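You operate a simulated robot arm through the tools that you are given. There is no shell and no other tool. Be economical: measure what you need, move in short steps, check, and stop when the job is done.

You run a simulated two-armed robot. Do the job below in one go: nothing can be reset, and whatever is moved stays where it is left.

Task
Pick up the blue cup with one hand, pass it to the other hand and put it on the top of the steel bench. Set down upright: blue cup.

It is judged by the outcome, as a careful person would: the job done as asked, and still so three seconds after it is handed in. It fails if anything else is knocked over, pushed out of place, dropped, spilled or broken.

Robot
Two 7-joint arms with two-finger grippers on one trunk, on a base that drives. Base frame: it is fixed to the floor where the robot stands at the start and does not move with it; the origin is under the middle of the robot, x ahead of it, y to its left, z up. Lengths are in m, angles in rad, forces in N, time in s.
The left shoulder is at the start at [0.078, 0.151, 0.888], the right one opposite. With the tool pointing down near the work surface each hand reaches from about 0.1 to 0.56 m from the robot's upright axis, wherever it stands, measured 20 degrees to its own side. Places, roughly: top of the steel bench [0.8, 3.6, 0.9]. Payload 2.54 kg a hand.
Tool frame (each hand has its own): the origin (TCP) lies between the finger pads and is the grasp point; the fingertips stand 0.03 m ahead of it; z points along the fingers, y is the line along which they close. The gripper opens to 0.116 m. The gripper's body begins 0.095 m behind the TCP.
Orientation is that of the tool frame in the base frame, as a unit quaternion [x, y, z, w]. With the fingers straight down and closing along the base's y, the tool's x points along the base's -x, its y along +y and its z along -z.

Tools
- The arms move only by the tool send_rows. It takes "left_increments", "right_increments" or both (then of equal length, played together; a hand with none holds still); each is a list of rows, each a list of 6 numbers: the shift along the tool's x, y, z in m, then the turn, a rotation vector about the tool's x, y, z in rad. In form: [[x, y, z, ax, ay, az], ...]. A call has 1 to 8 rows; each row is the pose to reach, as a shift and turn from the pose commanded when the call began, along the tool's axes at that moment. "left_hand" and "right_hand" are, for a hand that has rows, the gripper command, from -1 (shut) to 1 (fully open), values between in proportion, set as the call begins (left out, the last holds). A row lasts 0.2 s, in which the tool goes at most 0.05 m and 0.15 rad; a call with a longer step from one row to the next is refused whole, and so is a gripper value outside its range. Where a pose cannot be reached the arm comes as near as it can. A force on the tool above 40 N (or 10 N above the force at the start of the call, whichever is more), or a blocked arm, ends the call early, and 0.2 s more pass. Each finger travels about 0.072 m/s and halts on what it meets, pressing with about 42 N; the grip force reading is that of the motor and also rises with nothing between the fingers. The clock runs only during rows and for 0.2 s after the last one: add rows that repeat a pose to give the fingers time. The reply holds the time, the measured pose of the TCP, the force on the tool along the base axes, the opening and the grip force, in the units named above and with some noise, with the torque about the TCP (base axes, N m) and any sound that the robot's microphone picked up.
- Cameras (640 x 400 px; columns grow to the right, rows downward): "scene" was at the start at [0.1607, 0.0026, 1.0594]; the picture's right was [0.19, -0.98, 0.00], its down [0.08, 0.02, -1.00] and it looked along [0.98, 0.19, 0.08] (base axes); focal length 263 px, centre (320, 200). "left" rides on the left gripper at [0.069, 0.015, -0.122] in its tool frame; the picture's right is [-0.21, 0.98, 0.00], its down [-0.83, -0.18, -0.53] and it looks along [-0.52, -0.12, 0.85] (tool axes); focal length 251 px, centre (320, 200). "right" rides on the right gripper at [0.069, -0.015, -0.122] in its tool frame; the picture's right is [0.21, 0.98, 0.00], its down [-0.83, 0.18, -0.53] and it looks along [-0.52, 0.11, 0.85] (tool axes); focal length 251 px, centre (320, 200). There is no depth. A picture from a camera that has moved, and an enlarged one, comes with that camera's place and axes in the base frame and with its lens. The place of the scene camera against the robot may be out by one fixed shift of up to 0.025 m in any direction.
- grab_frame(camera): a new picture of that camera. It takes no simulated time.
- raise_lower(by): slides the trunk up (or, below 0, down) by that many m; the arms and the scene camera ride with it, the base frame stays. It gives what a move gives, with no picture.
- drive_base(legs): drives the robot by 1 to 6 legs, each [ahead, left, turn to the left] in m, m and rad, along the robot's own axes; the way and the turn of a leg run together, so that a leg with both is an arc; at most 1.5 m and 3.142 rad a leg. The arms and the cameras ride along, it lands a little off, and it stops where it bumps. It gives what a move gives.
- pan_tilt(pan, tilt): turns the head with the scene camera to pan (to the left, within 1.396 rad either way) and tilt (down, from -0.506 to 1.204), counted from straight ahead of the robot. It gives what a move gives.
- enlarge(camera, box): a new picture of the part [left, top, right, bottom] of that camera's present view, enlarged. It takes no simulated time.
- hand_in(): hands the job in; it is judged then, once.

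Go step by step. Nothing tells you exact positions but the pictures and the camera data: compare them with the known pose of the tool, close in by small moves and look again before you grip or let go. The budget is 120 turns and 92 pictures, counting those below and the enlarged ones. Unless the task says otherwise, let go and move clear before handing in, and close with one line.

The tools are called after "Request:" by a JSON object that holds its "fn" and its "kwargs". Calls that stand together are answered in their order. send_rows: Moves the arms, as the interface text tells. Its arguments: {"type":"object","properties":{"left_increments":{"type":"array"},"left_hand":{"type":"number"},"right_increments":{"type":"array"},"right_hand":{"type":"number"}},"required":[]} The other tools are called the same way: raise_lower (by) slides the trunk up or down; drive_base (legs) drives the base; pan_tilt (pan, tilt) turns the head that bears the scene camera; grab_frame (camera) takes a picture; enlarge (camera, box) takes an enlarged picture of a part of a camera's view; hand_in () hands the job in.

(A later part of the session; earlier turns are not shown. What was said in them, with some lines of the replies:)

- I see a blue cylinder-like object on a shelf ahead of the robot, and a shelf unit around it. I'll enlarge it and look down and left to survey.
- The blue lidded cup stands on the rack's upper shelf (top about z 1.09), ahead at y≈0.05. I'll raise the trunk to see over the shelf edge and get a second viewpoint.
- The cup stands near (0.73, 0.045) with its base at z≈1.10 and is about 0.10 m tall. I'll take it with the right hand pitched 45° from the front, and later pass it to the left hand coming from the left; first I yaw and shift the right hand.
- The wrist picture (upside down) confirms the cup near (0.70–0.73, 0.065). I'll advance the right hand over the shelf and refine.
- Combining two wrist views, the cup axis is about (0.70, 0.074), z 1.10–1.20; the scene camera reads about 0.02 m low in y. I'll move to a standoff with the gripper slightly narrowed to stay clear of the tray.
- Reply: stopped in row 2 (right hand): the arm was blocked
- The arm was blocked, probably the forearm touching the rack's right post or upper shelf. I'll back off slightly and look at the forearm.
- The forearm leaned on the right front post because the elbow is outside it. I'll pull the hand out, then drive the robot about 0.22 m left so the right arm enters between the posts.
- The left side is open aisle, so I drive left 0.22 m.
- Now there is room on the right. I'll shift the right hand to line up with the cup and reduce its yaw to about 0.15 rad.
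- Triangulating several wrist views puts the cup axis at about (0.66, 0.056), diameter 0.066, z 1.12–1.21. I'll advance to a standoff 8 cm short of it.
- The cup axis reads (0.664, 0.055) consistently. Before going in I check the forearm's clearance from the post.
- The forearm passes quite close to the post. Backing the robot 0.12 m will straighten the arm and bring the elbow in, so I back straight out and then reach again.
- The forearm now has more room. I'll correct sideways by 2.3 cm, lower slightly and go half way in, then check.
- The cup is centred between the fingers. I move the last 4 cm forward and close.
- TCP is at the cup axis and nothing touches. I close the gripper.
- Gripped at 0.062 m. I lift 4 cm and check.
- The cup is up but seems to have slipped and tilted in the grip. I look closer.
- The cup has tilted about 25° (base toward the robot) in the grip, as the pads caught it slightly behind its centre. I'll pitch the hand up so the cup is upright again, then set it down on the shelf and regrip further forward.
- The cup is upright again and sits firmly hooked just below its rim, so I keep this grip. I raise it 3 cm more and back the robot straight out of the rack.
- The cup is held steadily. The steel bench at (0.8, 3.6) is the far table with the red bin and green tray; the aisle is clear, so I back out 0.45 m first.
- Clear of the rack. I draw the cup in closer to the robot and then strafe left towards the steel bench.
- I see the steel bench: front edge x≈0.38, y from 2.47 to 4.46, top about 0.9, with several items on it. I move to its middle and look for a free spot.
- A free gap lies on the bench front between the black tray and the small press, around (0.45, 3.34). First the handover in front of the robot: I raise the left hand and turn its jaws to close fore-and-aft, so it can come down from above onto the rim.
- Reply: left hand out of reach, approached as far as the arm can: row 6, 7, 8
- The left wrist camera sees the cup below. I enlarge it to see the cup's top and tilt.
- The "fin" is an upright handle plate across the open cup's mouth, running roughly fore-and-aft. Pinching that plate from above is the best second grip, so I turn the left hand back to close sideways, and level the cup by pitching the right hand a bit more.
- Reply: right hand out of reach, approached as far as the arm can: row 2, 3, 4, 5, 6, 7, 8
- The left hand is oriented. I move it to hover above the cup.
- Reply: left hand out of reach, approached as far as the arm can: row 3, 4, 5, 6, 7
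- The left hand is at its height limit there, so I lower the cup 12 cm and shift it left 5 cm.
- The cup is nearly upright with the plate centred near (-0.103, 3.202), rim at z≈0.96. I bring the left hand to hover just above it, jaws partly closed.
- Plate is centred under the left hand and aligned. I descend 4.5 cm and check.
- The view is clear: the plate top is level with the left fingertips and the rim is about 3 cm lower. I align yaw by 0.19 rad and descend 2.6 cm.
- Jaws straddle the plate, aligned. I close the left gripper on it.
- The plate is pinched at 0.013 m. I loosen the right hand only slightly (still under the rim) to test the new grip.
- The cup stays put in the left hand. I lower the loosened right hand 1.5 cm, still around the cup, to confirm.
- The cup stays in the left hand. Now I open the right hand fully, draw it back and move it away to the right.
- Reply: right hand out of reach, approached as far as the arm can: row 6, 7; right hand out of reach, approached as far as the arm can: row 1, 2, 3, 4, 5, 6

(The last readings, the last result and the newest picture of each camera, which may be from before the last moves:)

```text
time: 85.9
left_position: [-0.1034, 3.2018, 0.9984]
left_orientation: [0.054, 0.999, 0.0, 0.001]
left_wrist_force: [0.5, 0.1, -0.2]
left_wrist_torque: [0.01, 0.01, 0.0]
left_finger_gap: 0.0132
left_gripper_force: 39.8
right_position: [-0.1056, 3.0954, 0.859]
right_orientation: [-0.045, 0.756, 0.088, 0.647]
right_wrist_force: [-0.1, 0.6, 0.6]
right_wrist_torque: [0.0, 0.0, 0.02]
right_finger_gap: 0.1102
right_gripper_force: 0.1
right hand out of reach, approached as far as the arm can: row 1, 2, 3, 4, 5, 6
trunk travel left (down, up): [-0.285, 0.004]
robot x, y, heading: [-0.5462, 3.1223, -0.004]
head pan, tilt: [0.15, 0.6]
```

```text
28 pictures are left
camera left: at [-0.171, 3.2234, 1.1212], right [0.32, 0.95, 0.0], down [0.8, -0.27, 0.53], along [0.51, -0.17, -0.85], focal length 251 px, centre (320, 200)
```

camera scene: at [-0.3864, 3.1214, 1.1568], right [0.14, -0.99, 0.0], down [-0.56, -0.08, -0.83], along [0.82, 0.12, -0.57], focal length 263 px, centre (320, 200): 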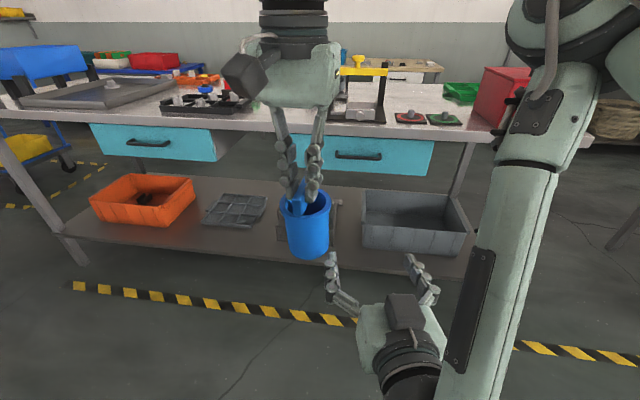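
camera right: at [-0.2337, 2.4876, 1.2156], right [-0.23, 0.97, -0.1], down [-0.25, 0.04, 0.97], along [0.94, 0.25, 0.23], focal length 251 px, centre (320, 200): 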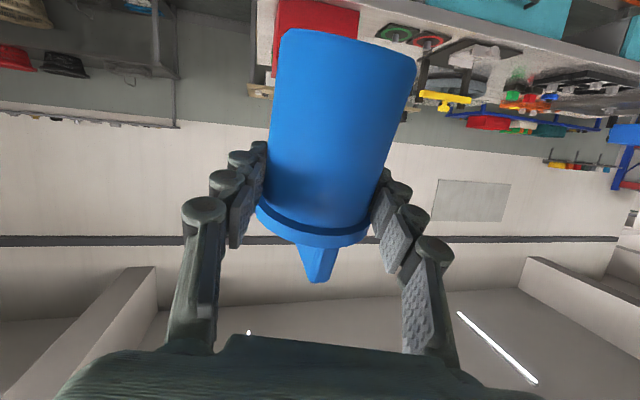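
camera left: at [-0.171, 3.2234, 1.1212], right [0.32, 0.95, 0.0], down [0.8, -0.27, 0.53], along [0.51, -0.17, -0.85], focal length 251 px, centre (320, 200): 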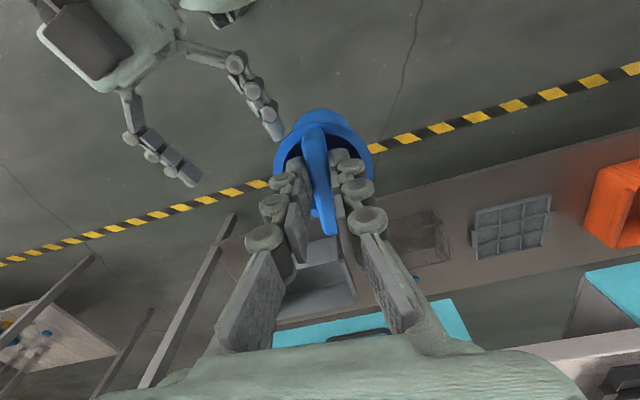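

The left hand now holds the cup alone. I move the right hand further right and up out of the way before lifting the cup.

Request:
{"fn": "send_rows", "kwargs": {"right_increments": [[-0.002, -0.042, -0.008, 0, 0, 0], [-0.004, -0.084, -0.016, 0, 0, 0], [-0.006, -0.125, -0.024, 0, 0, 0], [-0.008, -0.167, -0.032, 0, 0, 0], [-0.008, -0.167, -0.032, 0, 0, 0]]}}

Request:
{"fn": "send_rows", "kwargs": {"right_increments": [[-0.04, 0, -0.006, 0, 0, 0], [-0.08, 0, -0.012, 0, 0, 0], [-0.12, 0, -0.018, 0, 0, 0], [-0.16, 0, -0.024, 0, 0, 0], [-0.2, 0, -0.03, 0, 0, 0], [-0.24, 0, -0.036, 0, 0, 0], [-0.28, 0, -0.042, 0, 0, 0]]}}

Request:
{"fn": "send_rows", "kwargs": {"left_increments": [[0, 0, -0.03, 0, 0, 0], [0, 0, -0.06, 0, 0, 0], [0, 0, -0.09, 0, 0, 0], [0, 0, -0.12, 0, 0, 0], [0, 0, -0.14, 0, 0, 0], [0, 0, -0.14, 0, 0, 0]]}}

Request:
{"fn": "grab_frame", "kwargs": {"camera": "scene"}}

```text
time: 87.1
left_position: [-0.1043, 3.2003, 0.9981]
left_orientation: [0.053, 0.999, 0.0, 0.0]
left_wrist_force: [-0.3, -0.2, -0.3]
left_wrist_torque: [0.02, 0.03, 0.0]
left_finger_gap: 0.0129
left_gripper_force: 39.6
right_position: [-0.1035, 3.096, 0.8587]
right_orientation: [-0.045, 0.757, 0.088, 0.646]
right_wrist_force: [0.3, 0.5, -0.3]
right_wrist_torque: [-0.02, -0.01, -0.01]
right_finger_gap: 0.1102
right_gripper_force: 0.0
right hand out of reach, approached as far as the arm can: row 1, 2, 3, 4, 5
trunk travel left (down, up): [-0.285, 0.004]
robot x, y, heading: [-0.5492, 3.1242, -0.007]
head pan, tilt: [0.15, 0.6]
```

```text
time: 87.9
left_position: [-0.1006, 3.2027, 1.0028]
left_orientation: [0.051, 0.999, -0.001, 0.007]
left_wrist_force: [1.4, 2.0, -0.5]
left_wrist_torque: [0.09, -0.04, 0.04]
left_finger_gap: 0.0131
left_gripper_force: 40.1
right_position: [-0.071, 3.1211, 0.9482]
right_orientation: [-0.049, 0.765, 0.08, 0.637]
right_wrist_force: [-0.8, -2.0, 0.0]
right_wrist_torque: [0.05, 0.0, 0.11]
right_finger_gap: 0.1139
right_gripper_force: 0.0
right hand out of reach, approached as far as the arm can: row 1, 2, 3
trunk travel left (down, up): [-0.285, 0.004]
robot x, y, heading: [-0.5505, 3.1248, -0.004]
head pan, tilt: [0.15, 0.6]
stopped in row 3 (right hand): the force on the tool passed its limit at 49 N (the readings are from after the stop); the commanded pose is now the measured one
```

```text
time: 89.3
left_position: [-0.1104, 3.2224, 1.1397]
left_orientation: [0.049, 0.999, -0.003, 0.008]
left_wrist_force: [0.1, 0.3, -0.1]
left_wrist_torque: [-0.02, -0.02, -0.01]
left_finger_gap: 0.013
left_gripper_force: 39.5
left hand out of reach, approached as far as the arm can: row 3, 4, 5, 6
right_position: [-0.071, 3.1214, 0.9486]
right_orientation: [-0.049, 0.764, 0.081, 0.638]
right_wrist_force: [0.7, -0.1, 0.1]
right_wrist_torque: [0.04, 0.03, 0.01]
right_finger_gap: 0.1102
right_gripper_force: 0.0
trunk travel left (down, up): [-0.285, 0.004]
robot x, y, heading: [-0.5443, 3.1206, -0.005]
head pan, tilt: [0.15, 0.6]
```

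```text
27 pictures are left
camera scene: at [-0.3871, 3.1215, 1.157], right [0.14, -0.99, 0.0], down [-0.56, -0.08, -0.83], along [0.82, 0.12, -0.56], focal length 263 px, centre (320, 200)
```

scene: 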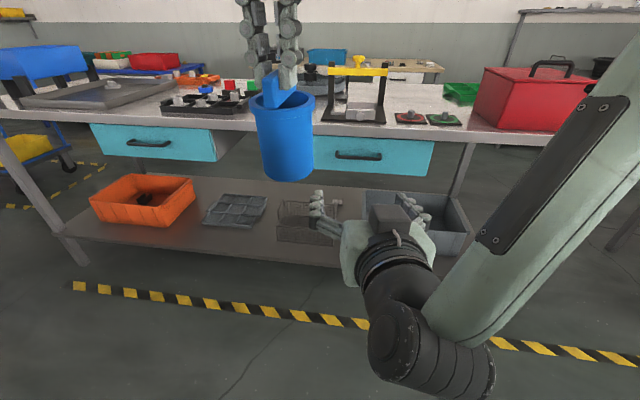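

The right hand brushed the left one, but the cup is still firmly held and now lifted. I move the right hand to the right alone, in small steps.

Request:
{"fn": "send_rows", "kwargs": {"right_increments": [[0, -0.04, 0, 0, 0, 0], [0, -0.08, 0, 0, 0, 0], [0, -0.12, 0, 0, 0, 0], [0, -0.16, 0, 0, 0, 0], [0, -0.2, 0, 0, 0, 0], [0, -0.2, 0, 0, 0, 0]]}}

Request:
{"fn": "enlarge", "kwargs": {"camera": "scene", "box": [200, 20, 400, 200]}}

Request:
{"fn": "grab_frame", "kwargs": {"camera": "left"}}

```text
time: 90.7
left_position: [-0.1102, 3.2218, 1.1386]
left_orientation: [0.05, 0.999, -0.002, 0.007]
left_wrist_force: [0.2, -1.4, -0.3]
left_wrist_torque: [0.01, -0.03, 0.01]
left_finger_gap: 0.013
left_gripper_force: 40.0
right_position: [-0.0314, 3.0718, 0.9487]
right_orientation: [-0.048, 0.765, 0.079, 0.637]
right_wrist_force: [0.3, 0.7, 0.6]
right_wrist_torque: [-0.01, 0.0, 0.02]
right_finger_gap: 0.1102
right_gripper_force: 0.1
right hand out of reach, approached as far as the arm can: row 1, 2, 3, 4, 5, 6
trunk travel left (down, up): [-0.285, 0.004]
robot x, y, heading: [-0.5508, 3.1198, -0.004]
head pan, tilt: [0.15, 0.6]
```

```text
2.22 times, centred on (300, 110) of scene
camera zoom: at [-0.3864, 3.1216, 1.1569], right [0.14, -0.99, 0.0], down [-0.56, -0.08, -0.83], along [0.82, 0.12, -0.57], focal length 584 px, centre (364, 400)
```

zoom: 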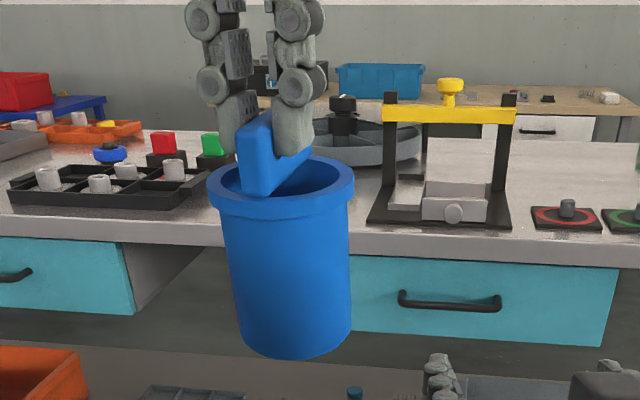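

```text
25 pictures are left
camera left: at [-0.1788, 3.2444, 1.2605], right [0.31, 0.95, 0.0], down [0.8, -0.26, 0.55], along [0.52, -0.17, -0.84], focal length 251 px, centre (320, 200)
```

left: 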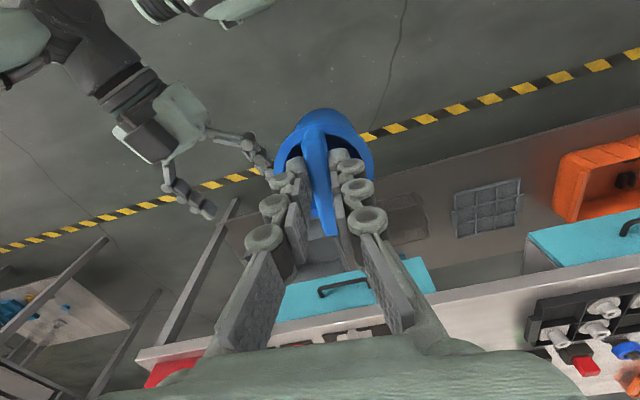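

The cup hangs tilted roughly 10° (base forward). I pitch the left hand by 0.17 rad to correct, and pitch the right hand back down so it can move freely.

Request:
{"fn": "send_rows", "kwargs": {"right_increments": [[0, 0, 0, 0, 0.14, 0], [0, -0.02, 0, 0, 0.28, 0], [0, -0.04, 0, 0, 0.42, 0], [0, -0.06, 0, 0, 0.56, 0], [0, -0.09, 0, 0, 0.7, 0], [0, -0.12, 0, 0, 0.8, 0]], "left_increments": [[0, 0, 0, 0, 0.06, 0], [0, 0, 0, 0, 0.12, 0], [0, 0, 0, 0, 0.17, 0], [0, 0, 0, 0, 0.17, 0], [0, 0, 0, 0, 0.17, 0], [0, 0, 0, 0, 0.17, 0]]}}

Request:
{"fn": "grab_frame", "kwargs": {"camera": "scene"}}

```text
time: 92.1
left_position: [-0.1169, 3.2359, 1.1322]
left_orientation: [0.05, 0.996, 0.002, -0.077]
left_wrist_force: [0.0, 0.6, -0.6]
left_wrist_torque: [-0.02, -0.01, 0.0]
left_finger_gap: 0.0131
left_gripper_force: 39.5
left hand out of reach, approached as far as the arm can: row 1, 2, 3, 4, 5, 6
right_position: [-0.0107, 2.9536, 0.9394]
right_orientation: [-0.075, 0.953, 0.056, 0.29]
right_wrist_force: [0.0, 0.1, 0.6]
right_wrist_torque: [0.0, 0.0, -0.01]
right_finger_gap: 0.1104
right_gripper_force: 0.0
trunk travel left (down, up): [-0.285, 0.004]
robot x, y, heading: [-0.5488, 3.1211, -0.007]
head pan, tilt: [0.15, 0.6]
```

```text
24 pictures are left
camera scene: at [-0.3862, 3.1209, 1.1568], right [0.14, -0.99, 0.0], down [-0.56, -0.08, -0.82], along [0.82, 0.12, -0.57], focal length 263 px, centre (320, 200)
```

scene: 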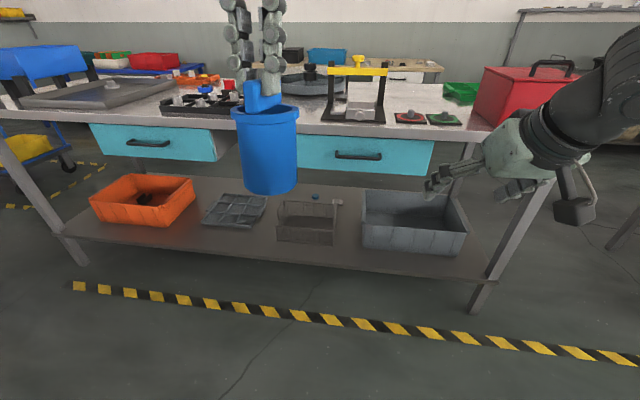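

The cup is upright again. I tuck the right hand back, then drive towards the bench with the cup held above bench height.

Request:
{"fn": "send_rows", "kwargs": {"right_increments": [[0.006, -0.005, -0.038, 0, 0, 0], [0.012, -0.01, -0.076, 0, 0, 0], [0.018, -0.016, -0.115, 0, 0, 0], [0.024, -0.021, -0.153, 0, 0, 0], [0.03, -0.027, -0.191, 0, 0, 0], [0.036, -0.032, -0.229, 0, 0, 0], [0.042, -0.037, -0.267, 0, 0, 0], [0.049, -0.043, -0.306, 0, 0, 0]]}}

Request:
{"fn": "drive_base", "kwargs": {"legs": [[0, 0.11, 0], [0.36, 0, 0]]}}

Request:
{"fn": "grab_frame", "kwargs": {"camera": "scene"}}

Request:
{"fn": "grab_frame", "kwargs": {"camera": "left"}}

```text
time: 93.9
left_position: [-0.1184, 3.2369, 1.1344]
left_orientation: [0.051, 0.996, 0.002, -0.077]
left_wrist_force: [-1.2, -0.8, -1.1]
left_wrist_torque: [-0.04, -0.03, 0.01]
left_finger_gap: 0.013
left_gripper_force: 39.5
right_position: [-0.2097, 2.8589, 1.1648]
right_orientation: [-0.077, 0.952, 0.055, 0.29]
right_wrist_force: [-0.5, 0.8, 0.3]
right_wrist_torque: [-0.01, -0.03, -0.01]
right_finger_gap: 0.1103
right_gripper_force: 0.1
trunk travel left (down, up): [-0.285, 0.004]
robot x, y, heading: [-0.5489, 3.1241, -0.007]
head pan, tilt: [0.15, 0.6]
```

```text
time: 97.6
left_position: [0.2456, 3.3437, 1.1341]
left_orientation: [0.052, 0.996, 0.003, -0.078]
left_wrist_force: [0.4, 0.0, -0.7]
left_wrist_torque: [-0.03, 0.04, -0.01]
left_finger_gap: 0.0133
left_gripper_force: 39.6
right_position: [0.1536, 2.9653, 1.1631]
right_orientation: [-0.075, 0.952, 0.054, 0.29]
right_wrist_force: [0.2, -0.3, 0.5]
right_wrist_torque: [0.02, 0.03, -0.01]
right_finger_gap: 0.1102
right_gripper_force: 0.0
trunk travel left (down, up): [-0.285, 0.004]
robot x, y, heading: [-0.1883, 3.2263, -0.01]
head pan, tilt: [0.15, 0.6]
```

```text
23 pictures are left
camera scene: at [-0.0243, 3.2285, 1.1568], right [0.14, -0.99, 0.0], down [-0.56, -0.08, -0.82], along [0.82, 0.12, -0.57], focal length 263 px, centre (320, 200)
```

scene: 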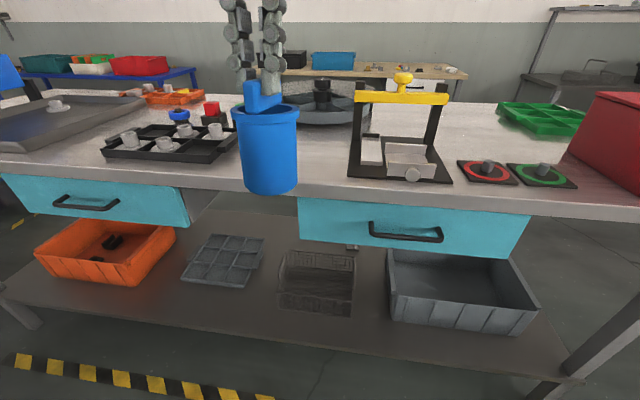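

```text
22 pictures are left
camera left: at [0.1973, 3.3635, 1.2654], right [0.31, 0.95, -0.04], down [0.88, -0.27, 0.4], along [0.37, -0.16, -0.92], focal length 251 px, centre (320, 200)
```

left: 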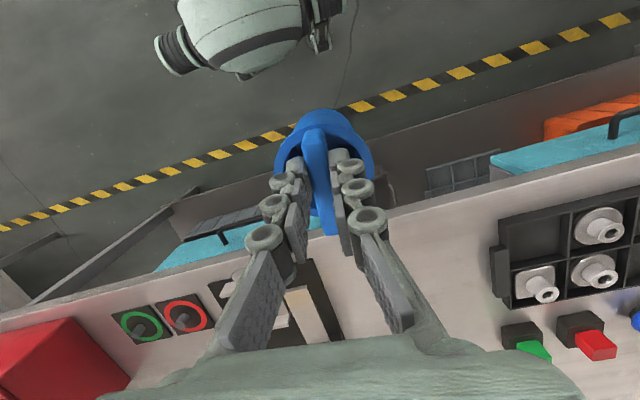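

The free gap is y 3.26–3.51 behind the front edge at x≈0.36; the spot (0.45, 3.385) suits. I creep 0.12 m ahead and 0.03 m left.

Request:
{"fn": "drive_base", "kwargs": {"legs": [[0.12, 0.04, 0]]}}

Request:
{"fn": "grab_frame", "kwargs": {"camera": "scene"}}

```text
time: 98.8
left_position: [0.366, 3.3822, 1.1333]
left_orientation: [0.052, 0.996, 0.002, -0.077]
left_wrist_force: [0.1, -0.3, -0.9]
left_wrist_torque: [0.0, 0.03, 0.01]
left_finger_gap: 0.013
left_gripper_force: 39.8
right_position: [0.2735, 3.0044, 1.1637]
right_orientation: [-0.075, 0.953, 0.055, 0.289]
right_wrist_force: [0.2, 0.3, -0.2]
right_wrist_torque: [0.01, 0.02, 0.03]
right_finger_gap: 0.1105
right_gripper_force: 0.0
trunk travel left (down, up): [-0.285, 0.004]
robot x, y, heading: [-0.0657, 3.2687, -0.008]
head pan, tilt: [0.15, 0.6]
```

```text
21 pictures are left
camera scene: at [0.096, 3.2674, 1.1567], right [0.14, -0.99, 0.0], down [-0.56, -0.08, -0.82], along [0.82, 0.12, -0.57], focal length 263 px, centre (320, 200)
```

scene: 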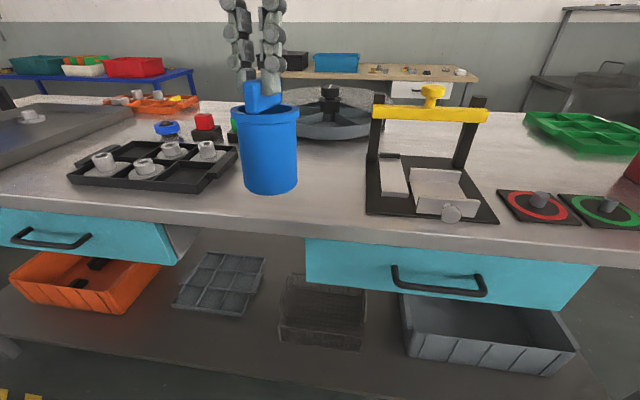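

Now I extend the left hand forward over the free spot, lowering 4 cm.

Request:
{"fn": "send_rows", "kwargs": {"left_increments": [[-0.0359, 0.0063, 0.008, 0, 0, 0], [-0.0717, 0.0127, 0.016, 0, 0, 0], [-0.1076, 0.019, 0.024, 0, 0, 0], [-0.1076, 0.019, 0.024, 0, 0, 0]]}}

Request:
{"fn": "grab_frame", "kwargs": {"camera": "scene"}}

Request:
{"fn": "grab_frame", "kwargs": {"camera": "left"}}

```text
time: 99.8
left_position: [0.45, 3.4146, 1.083]
left_orientation: [0.052, 0.996, 0.002, -0.076]
left_wrist_force: [-0.6, -0.1, -0.8]
left_wrist_torque: [-0.01, 0.01, -0.01]
left_finger_gap: 0.0129
left_gripper_force: 39.6
left hand out of reach, approached as far as the arm can: row 1, 2, 3, 4
right_position: [0.272, 3.0045, 1.1638]
right_orientation: [-0.074, 0.953, 0.055, 0.29]
right_wrist_force: [-0.1, 0.1, 0.2]
right_wrist_torque: [0.01, 0.01, 0.0]
right_finger_gap: 0.1102
right_gripper_force: 0.1
trunk travel left (down, up): [-0.285, 0.004]
robot x, y, heading: [-0.07, 3.2687, -0.008]
head pan, tilt: [0.15, 0.6]
```

```text
20 pictures are left
camera scene: at [0.0951, 3.2671, 1.1569], right [0.14, -0.99, 0.0], down [-0.56, -0.08, -0.83], along [0.82, 0.12, -0.56], focal length 263 px, centre (320, 200)
```

scene: 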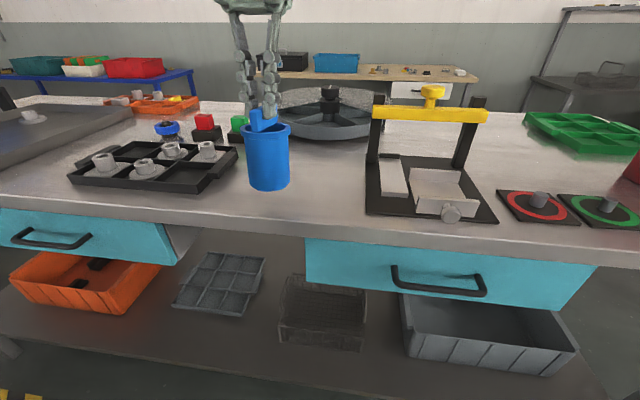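

```text
19 pictures are left
camera left: at [0.4016, 3.4357, 1.2144], right [0.31, 0.95, -0.04], down [0.87, -0.27, 0.4], along [0.37, -0.16, -0.91], focal length 251 px, centre (320, 200)
```

left: 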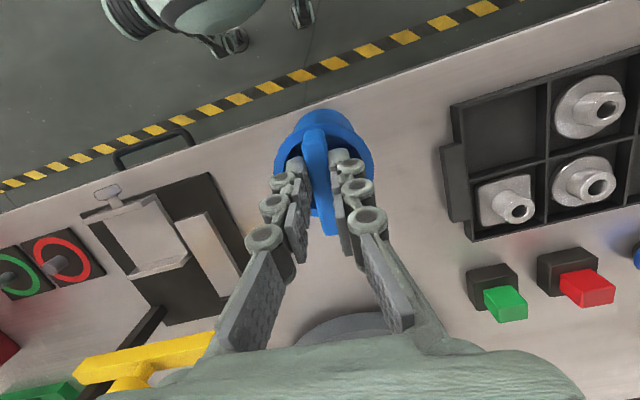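

The cup is over the clear spot. I lower 3 cm while nudging 2 cm further onto the bench.

Request:
{"fn": "send_rows", "kwargs": {"left_increments": [[-0.013, -0.005, 0.013, 0, 0, 0], [-0.0255, -0.01, 0.0265, 0, 0, 0], [-0.0255, -0.01, 0.0265, 0, 0, 0]]}}

Request:
{"fn": "enlarge", "kwargs": {"camera": "scene", "box": [200, 80, 360, 240]}}

Request:
{"fn": "grab_frame", "kwargs": {"camera": "left"}}

```text
time: 100.6
left_position: [0.4609, 3.4138, 1.0591]
left_orientation: [0.051, 0.996, 0.002, -0.077]
left_wrist_force: [0.1, -0.8, -0.1]
left_wrist_torque: [0.0, -0.02, 0.02]
left_finger_gap: 0.0128
left_gripper_force: 39.2
left hand out of reach, approached as far as the arm can: row 1, 2, 3
right_position: [0.2717, 3.0038, 1.1644]
right_orientation: [-0.076, 0.952, 0.055, 0.29]
right_wrist_force: [-0.2, 0.1, 0.5]
right_wrist_torque: [-0.01, 0.0, 0.01]
right_finger_gap: 0.11
right_gripper_force: 0.1
trunk travel left (down, up): [-0.285, 0.004]
robot x, y, heading: [-0.0638, 3.271, -0.01]
head pan, tilt: [0.15, 0.6]
```

```text
2.50 times, centred on (280, 160) of scene
camera zoom: at [0.0954, 3.2672, 1.1568], right [0.14, -0.99, 0.0], down [-0.56, -0.08, -0.82], along [0.82, 0.12, -0.57], focal length 656 px, centre (420, 300)
```

zoom: 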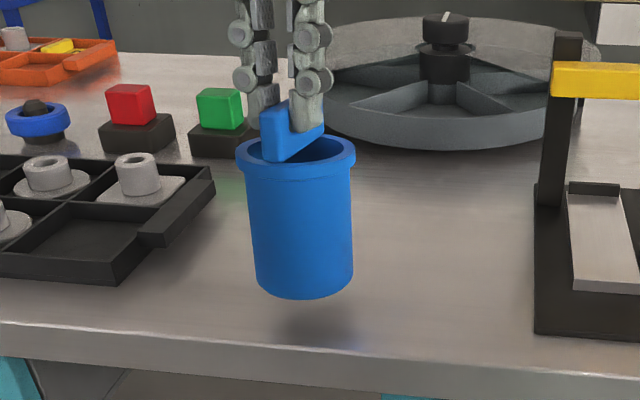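

```text
17 pictures are left
camera left: at [0.4118, 3.4338, 1.1917], right [0.31, 0.95, -0.04], down [0.88, -0.27, 0.4], along [0.37, -0.16, -0.92], focal length 251 px, centre (320, 200)
```

left: 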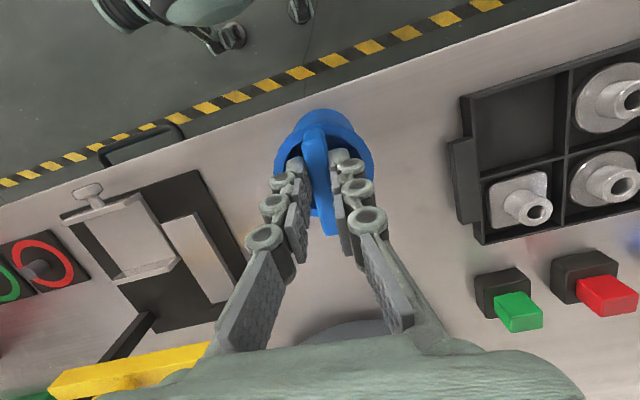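

The cup base is about 3 cm above the bench by its shadow. I lower straight down with the trunk.

Request:
{"fn": "raise_lower", "kwargs": {"by": -0.02}}

Request:
{"fn": "enlarge", "kwargs": {"camera": "scene", "box": [200, 80, 360, 240]}}

```text
time: 101.3
left_position: [0.4601, 3.4134, 1.0408]
left_orientation: [0.052, 0.996, 0.002, -0.077]
left_wrist_force: [0.7, 0.7, -1.1]
left_wrist_torque: [-0.01, -0.02, 0.02]
left_finger_gap: 0.0129
left_gripper_force: 39.5
right_position: [0.2731, 3.0041, 1.1436]
right_orientation: [-0.076, 0.952, 0.055, 0.29]
right_wrist_force: [-0.7, -0.2, 0.6]
right_wrist_torque: [0.01, -0.02, 0.02]
right_finger_gap: 0.11
right_gripper_force: 0.1
trunk travel left (down, up): [-0.265, 0.024]
robot x, y, heading: [-0.0642, 3.2728, -0.01]
head pan, tilt: [0.15, 0.6]
```

```text
2.50 times, centred on (280, 160) of scene
camera zoom: at [0.0952, 3.2672, 1.1369], right [0.14, -0.99, 0.0], down [-0.56, -0.08, -0.83], along [0.82, 0.12, -0.56], focal length 656 px, centre (420, 300)
```

zoom: 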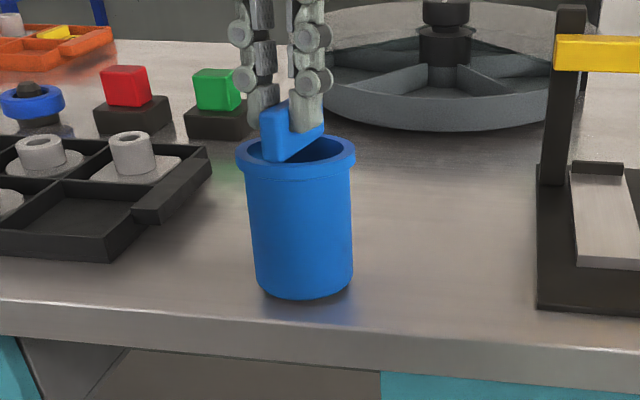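

Almost touching; I lower in small steps watching the force.

Request:
{"fn": "raise_lower", "kwargs": {"by": -0.006}}

Request:
{"fn": "enlarge", "kwargs": {"camera": "scene", "box": [220, 120, 340, 220]}}

```text
time: 101.8
left_position: [0.4581, 3.4125, 1.037]
left_orientation: [0.051, 0.996, 0.0, -0.073]
left_wrist_force: [-0.7, 1.6, 28.5]
left_wrist_torque: [-0.01, -0.73, 0.03]
left_finger_gap: 0.0132
left_gripper_force: 39.7
right_position: [0.27, 3.0028, 1.1388]
right_orientation: [-0.075, 0.952, 0.055, 0.292]
right_wrist_force: [-0.2, -0.9, 0.3]
right_wrist_torque: [0.0, -0.04, 0.01]
right_finger_gap: 0.1102
right_gripper_force: 0.1
trunk travel left (down, up): [-0.259, 0.03]
robot x, y, heading: [-0.0668, 3.2701, -0.006]
head pan, tilt: [0.15, 0.6]
```

```text
4.00 times, centred on (280, 170) of scene
camera zoom: at [0.093, 3.2667, 1.1318], right [0.14, -0.99, 0.0], down [-0.56, -0.08, -0.83], along [0.82, 0.12, -0.56], focal length 1050 px, centre (480, 320)
```

zoom: 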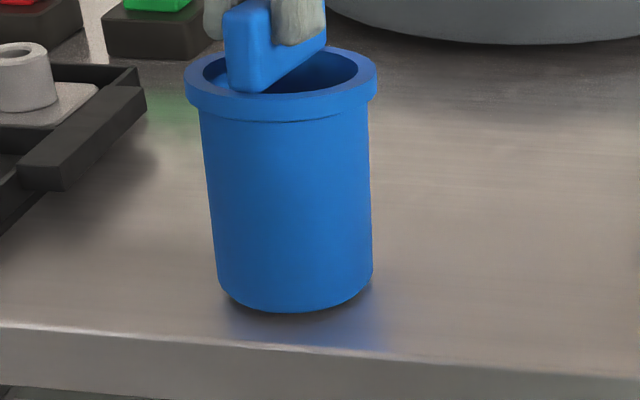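

Contact at 28 N, mostly on the far edge, so the base is off flat by 2–3°. I ease up 4 mm, trim the pitch slightly and touch down again.

Request:
{"fn": "raise_lower", "kwargs": {"by": 0.005}}

Request:
{"fn": "send_rows", "kwargs": {"left_increments": [[0, 0, 0, 0, -0.045, 0], [0, 0, 0, 0, -0.045, 0]]}}

Request:
{"fn": "raise_lower", "kwargs": {"by": -0.003}}

Request:
{"fn": "enlarge", "kwargs": {"camera": "scene", "box": [220, 120, 340, 220]}}

```text
time: 102.4
left_position: [0.4587, 3.4125, 1.0396]
left_orientation: [0.051, 0.996, 0.002, -0.077]
left_wrist_force: [-0.2, -0.6, 11.6]
left_wrist_torque: [-0.08, -0.16, -0.02]
left_finger_gap: 0.0128
left_gripper_force: 39.6
right_position: [0.2706, 3.0038, 1.1419]
right_orientation: [-0.076, 0.952, 0.055, 0.291]
right_wrist_force: [0.5, 0.2, 0.0]
right_wrist_torque: [0.01, 0.01, -0.02]
right_finger_gap: 0.1102
right_gripper_force: 0.0
trunk travel left (down, up): [-0.264, 0.025]
robot x, y, heading: [-0.0659, 3.2728, -0.012]
head pan, tilt: [0.15, 0.6]
```

```text
time: 103.0
left_position: [0.4601, 3.413, 1.0381]
left_orientation: [0.051, 0.997, 0.001, -0.056]
left_wrist_force: [0.7, 1.0, -1.1]
left_wrist_torque: [0.01, 0.02, 0.01]
left_finger_gap: 0.0132
left_gripper_force: 40.0
right_position: [0.2725, 3.0049, 1.1429]
right_orientation: [-0.075, 0.953, 0.055, 0.29]
right_wrist_force: [0.2, 0.4, 0.0]
right_wrist_torque: [-0.02, 0.0, 0.03]
right_finger_gap: 0.1102
right_gripper_force: 0.1
trunk travel left (down, up): [-0.264, 0.025]
robot x, y, heading: [-0.0687, 3.2703, -0.01]
head pan, tilt: [0.15, 0.6]
```

```text
time: 103.5
left_position: [0.4601, 3.4135, 1.0364]
left_orientation: [0.051, 0.997, 0.0, -0.053]
left_wrist_force: [0.1, 0.2, 4.6]
left_wrist_torque: [0.06, -0.22, -0.01]
left_finger_gap: 0.013
left_gripper_force: 39.6
right_position: [0.2714, 3.0039, 1.14]
right_orientation: [-0.076, 0.952, 0.055, 0.29]
right_wrist_force: [-0.5, -1.0, -0.6]
right_wrist_torque: [0.0, 0.0, 0.0]
right_finger_gap: 0.1101
right_gripper_force: 0.1
trunk travel left (down, up): [-0.261, 0.028]
robot x, y, heading: [-0.0665, 3.266, -0.015]
head pan, tilt: [0.15, 0.6]
```

```text
4.00 times, centred on (280, 170) of scene
camera zoom: at [0.0948, 3.2671, 1.1331], right [0.14, -0.99, 0.0], down [-0.56, -0.08, -0.83], along [0.82, 0.12, -0.56], focal length 1050 px, centre (480, 320)
```

zoom: 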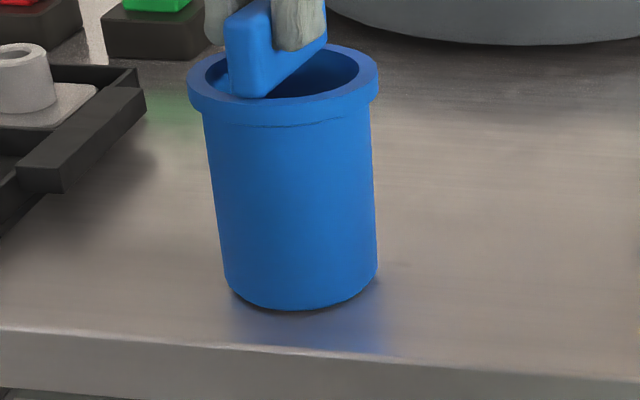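

The cup stands flat with a light 5 N load. I open the left gripper partway and check.

Request:
{"fn": "send_rows", "kwargs": {"left_increments": [[0, 0, 0, 0, 0, 0], [0, 0, 0, 0, 0, 0], [0, 0, 0, 0, 0, 0]], "left_hand": -0.2}}

Request:
{"fn": "enlarge", "kwargs": {"camera": "scene", "box": [200, 80, 360, 220]}}

```text
time: 104.3
left_position: [0.4595, 3.4135, 1.0357]
left_orientation: [0.05, 0.997, 0.001, -0.055]
left_wrist_force: [0.3, 1.0, -0.1]
left_wrist_torque: [0.02, 0.0, -0.01]
left_finger_gap: 0.0463
left_gripper_force: 0.0
right_position: [0.2736, 3.0055, 1.1393]
right_orientation: [-0.076, 0.952, 0.055, 0.29]
right_wrist_force: [-0.1, -0.1, -0.7]
right_wrist_torque: [0.0, 0.03, -0.01]
right_finger_gap: 0.11
right_gripper_force: 0.1
trunk travel left (down, up): [-0.261, 0.028]
robot x, y, heading: [-0.0688, 3.2717, -0.009]
head pan, tilt: [0.15, 0.6]
```

```text
2.86 times, centred on (280, 150) of scene
camera zoom: at [0.0952, 3.2671, 1.1329], right [0.14, -0.99, 0.0], down [-0.56, -0.08, -0.83], along [0.82, 0.12, -0.56], focal length 750 px, centre (434, 343)
```

zoom: 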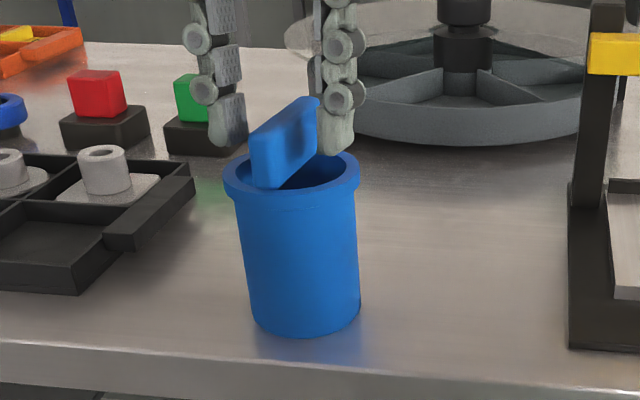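

The cup stands upright by itself. I raise the trunk so the fingers clear the plate, then lift the hand a little more.

Request:
{"fn": "raise_lower", "kwargs": {"by": 0.027}}

Request:
{"fn": "send_rows", "kwargs": {"left_increments": [[0.01, 0, -0.02, 0, 0, 0], [0.018, 0, -0.04, 0, 0, 0], [0.022, 0, -0.05, 0, 0, 0]]}}

Request:
{"fn": "enlarge", "kwargs": {"camera": "scene", "box": [180, 60, 380, 240]}}

```text
time: 105.0
left_position: [0.4601, 3.4138, 1.063]
left_orientation: [0.051, 0.997, 0.001, -0.054]
left_wrist_force: [0.3, 0.6, 0.1]
left_wrist_torque: [-0.04, 0.03, 0.01]
left_finger_gap: 0.0464
left_gripper_force: 0.1
right_position: [0.2737, 3.0043, 1.1661]
right_orientation: [-0.075, 0.952, 0.055, 0.29]
right_wrist_force: [0.5, 0.3, 0.7]
right_wrist_torque: [-0.02, 0.02, -0.02]
right_finger_gap: 0.11
right_gripper_force: 0.1
trunk travel left (down, up): [-0.288, 0.001]
robot x, y, heading: [-0.0684, 3.2686, -0.007]
head pan, tilt: [0.15, 0.6]
```

```text
time: 105.8
left_position: [0.4433, 3.4161, 1.1151]
left_orientation: [0.051, 0.997, -0.001, -0.055]
left_wrist_force: [0.7, 0.2, 0.5]
left_wrist_torque: [-0.02, -0.01, -0.01]
left_finger_gap: 0.0464
left_gripper_force: 0.0
right_position: [0.2731, 3.0036, 1.1673]
right_orientation: [-0.076, 0.952, 0.055, 0.29]
right_wrist_force: [-0.7, -0.1, -0.3]
right_wrist_torque: [-0.05, -0.01, -0.01]
right_finger_gap: 0.1102
right_gripper_force: 0.0
trunk travel left (down, up): [-0.288, 0.001]
robot x, y, heading: [-0.0656, 3.2684, -0.005]
head pan, tilt: [0.15, 0.6]
```

```text
2.22 times, centred on (280, 150) of scene
camera zoom: at [0.0952, 3.2672, 1.1599], right [0.14, -0.99, 0.0], down [-0.56, -0.08, -0.83], along [0.82, 0.12, -0.56], focal length 584 px, centre (409, 311)
```

zoom: 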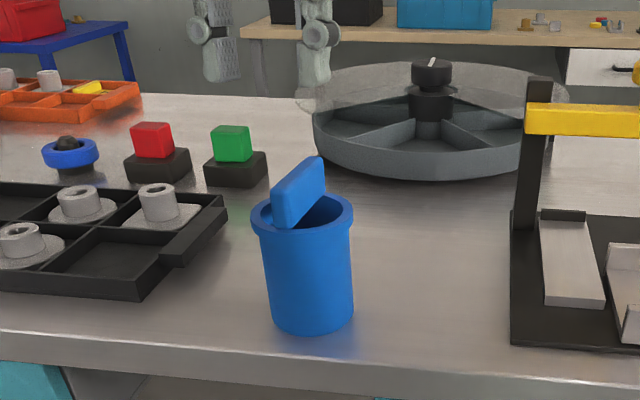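

Fingers are clear above the cup. I back the robot away 0.3 m and take a last look.

Request:
{"fn": "drive_base", "kwargs": {"legs": [[-0.3, 0, 0]]}}

Request:
{"fn": "grab_frame", "kwargs": {"camera": "scene"}}

```text
time: 107.9
left_position: [0.1413, 3.4201, 1.1156]
left_orientation: [0.051, 0.997, 0.0, -0.055]
left_wrist_force: [-0.9, 0.9, 0.5]
left_wrist_torque: [0.01, -0.03, 0.06]
left_finger_gap: 0.0465
left_gripper_force: 0.1
right_position: [-0.0297, 3.0068, 1.1655]
right_orientation: [-0.076, 0.953, 0.055, 0.289]
right_wrist_force: [-0.3, 0.2, 0.6]
right_wrist_torque: [0.0, -0.05, 0.01]
right_finger_gap: 0.1103
right_gripper_force: 0.0
trunk travel left (down, up): [-0.288, 0.001]
robot x, y, heading: [-0.3699, 3.2758, -0.007]
head pan, tilt: [0.15, 0.6]
```

```text
11 pictures are left
camera scene: at [-0.207, 3.27, 1.16], right [0.14, -0.99, 0.0], down [-0.56, -0.08, -0.83], along [0.82, 0.12, -0.56], focal length 263 px, centre (320, 200)
```

scene: 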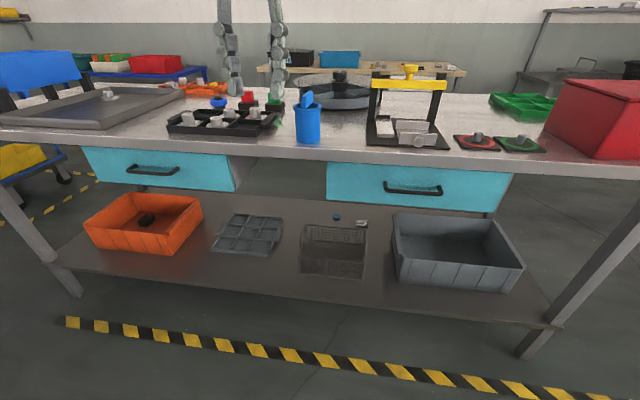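

The cup stands upright on the steel bench, nothing else there was disturbed, and both hands are clear, so I hand in.

Request:
{"fn": "hand_in", "kwargs": {}}

```text
The job is handed in.
```

The blue cup was picked up with the right hand, passed to the left, and set upright on the steel bench. On the way, the right forearm pressed against the rack post until the arm stopped, the cup tilted in the grip before I levelled it, and the right hand bumped the left. I saw nothing knocked over or moved, though I didn't look closely at the rack again.
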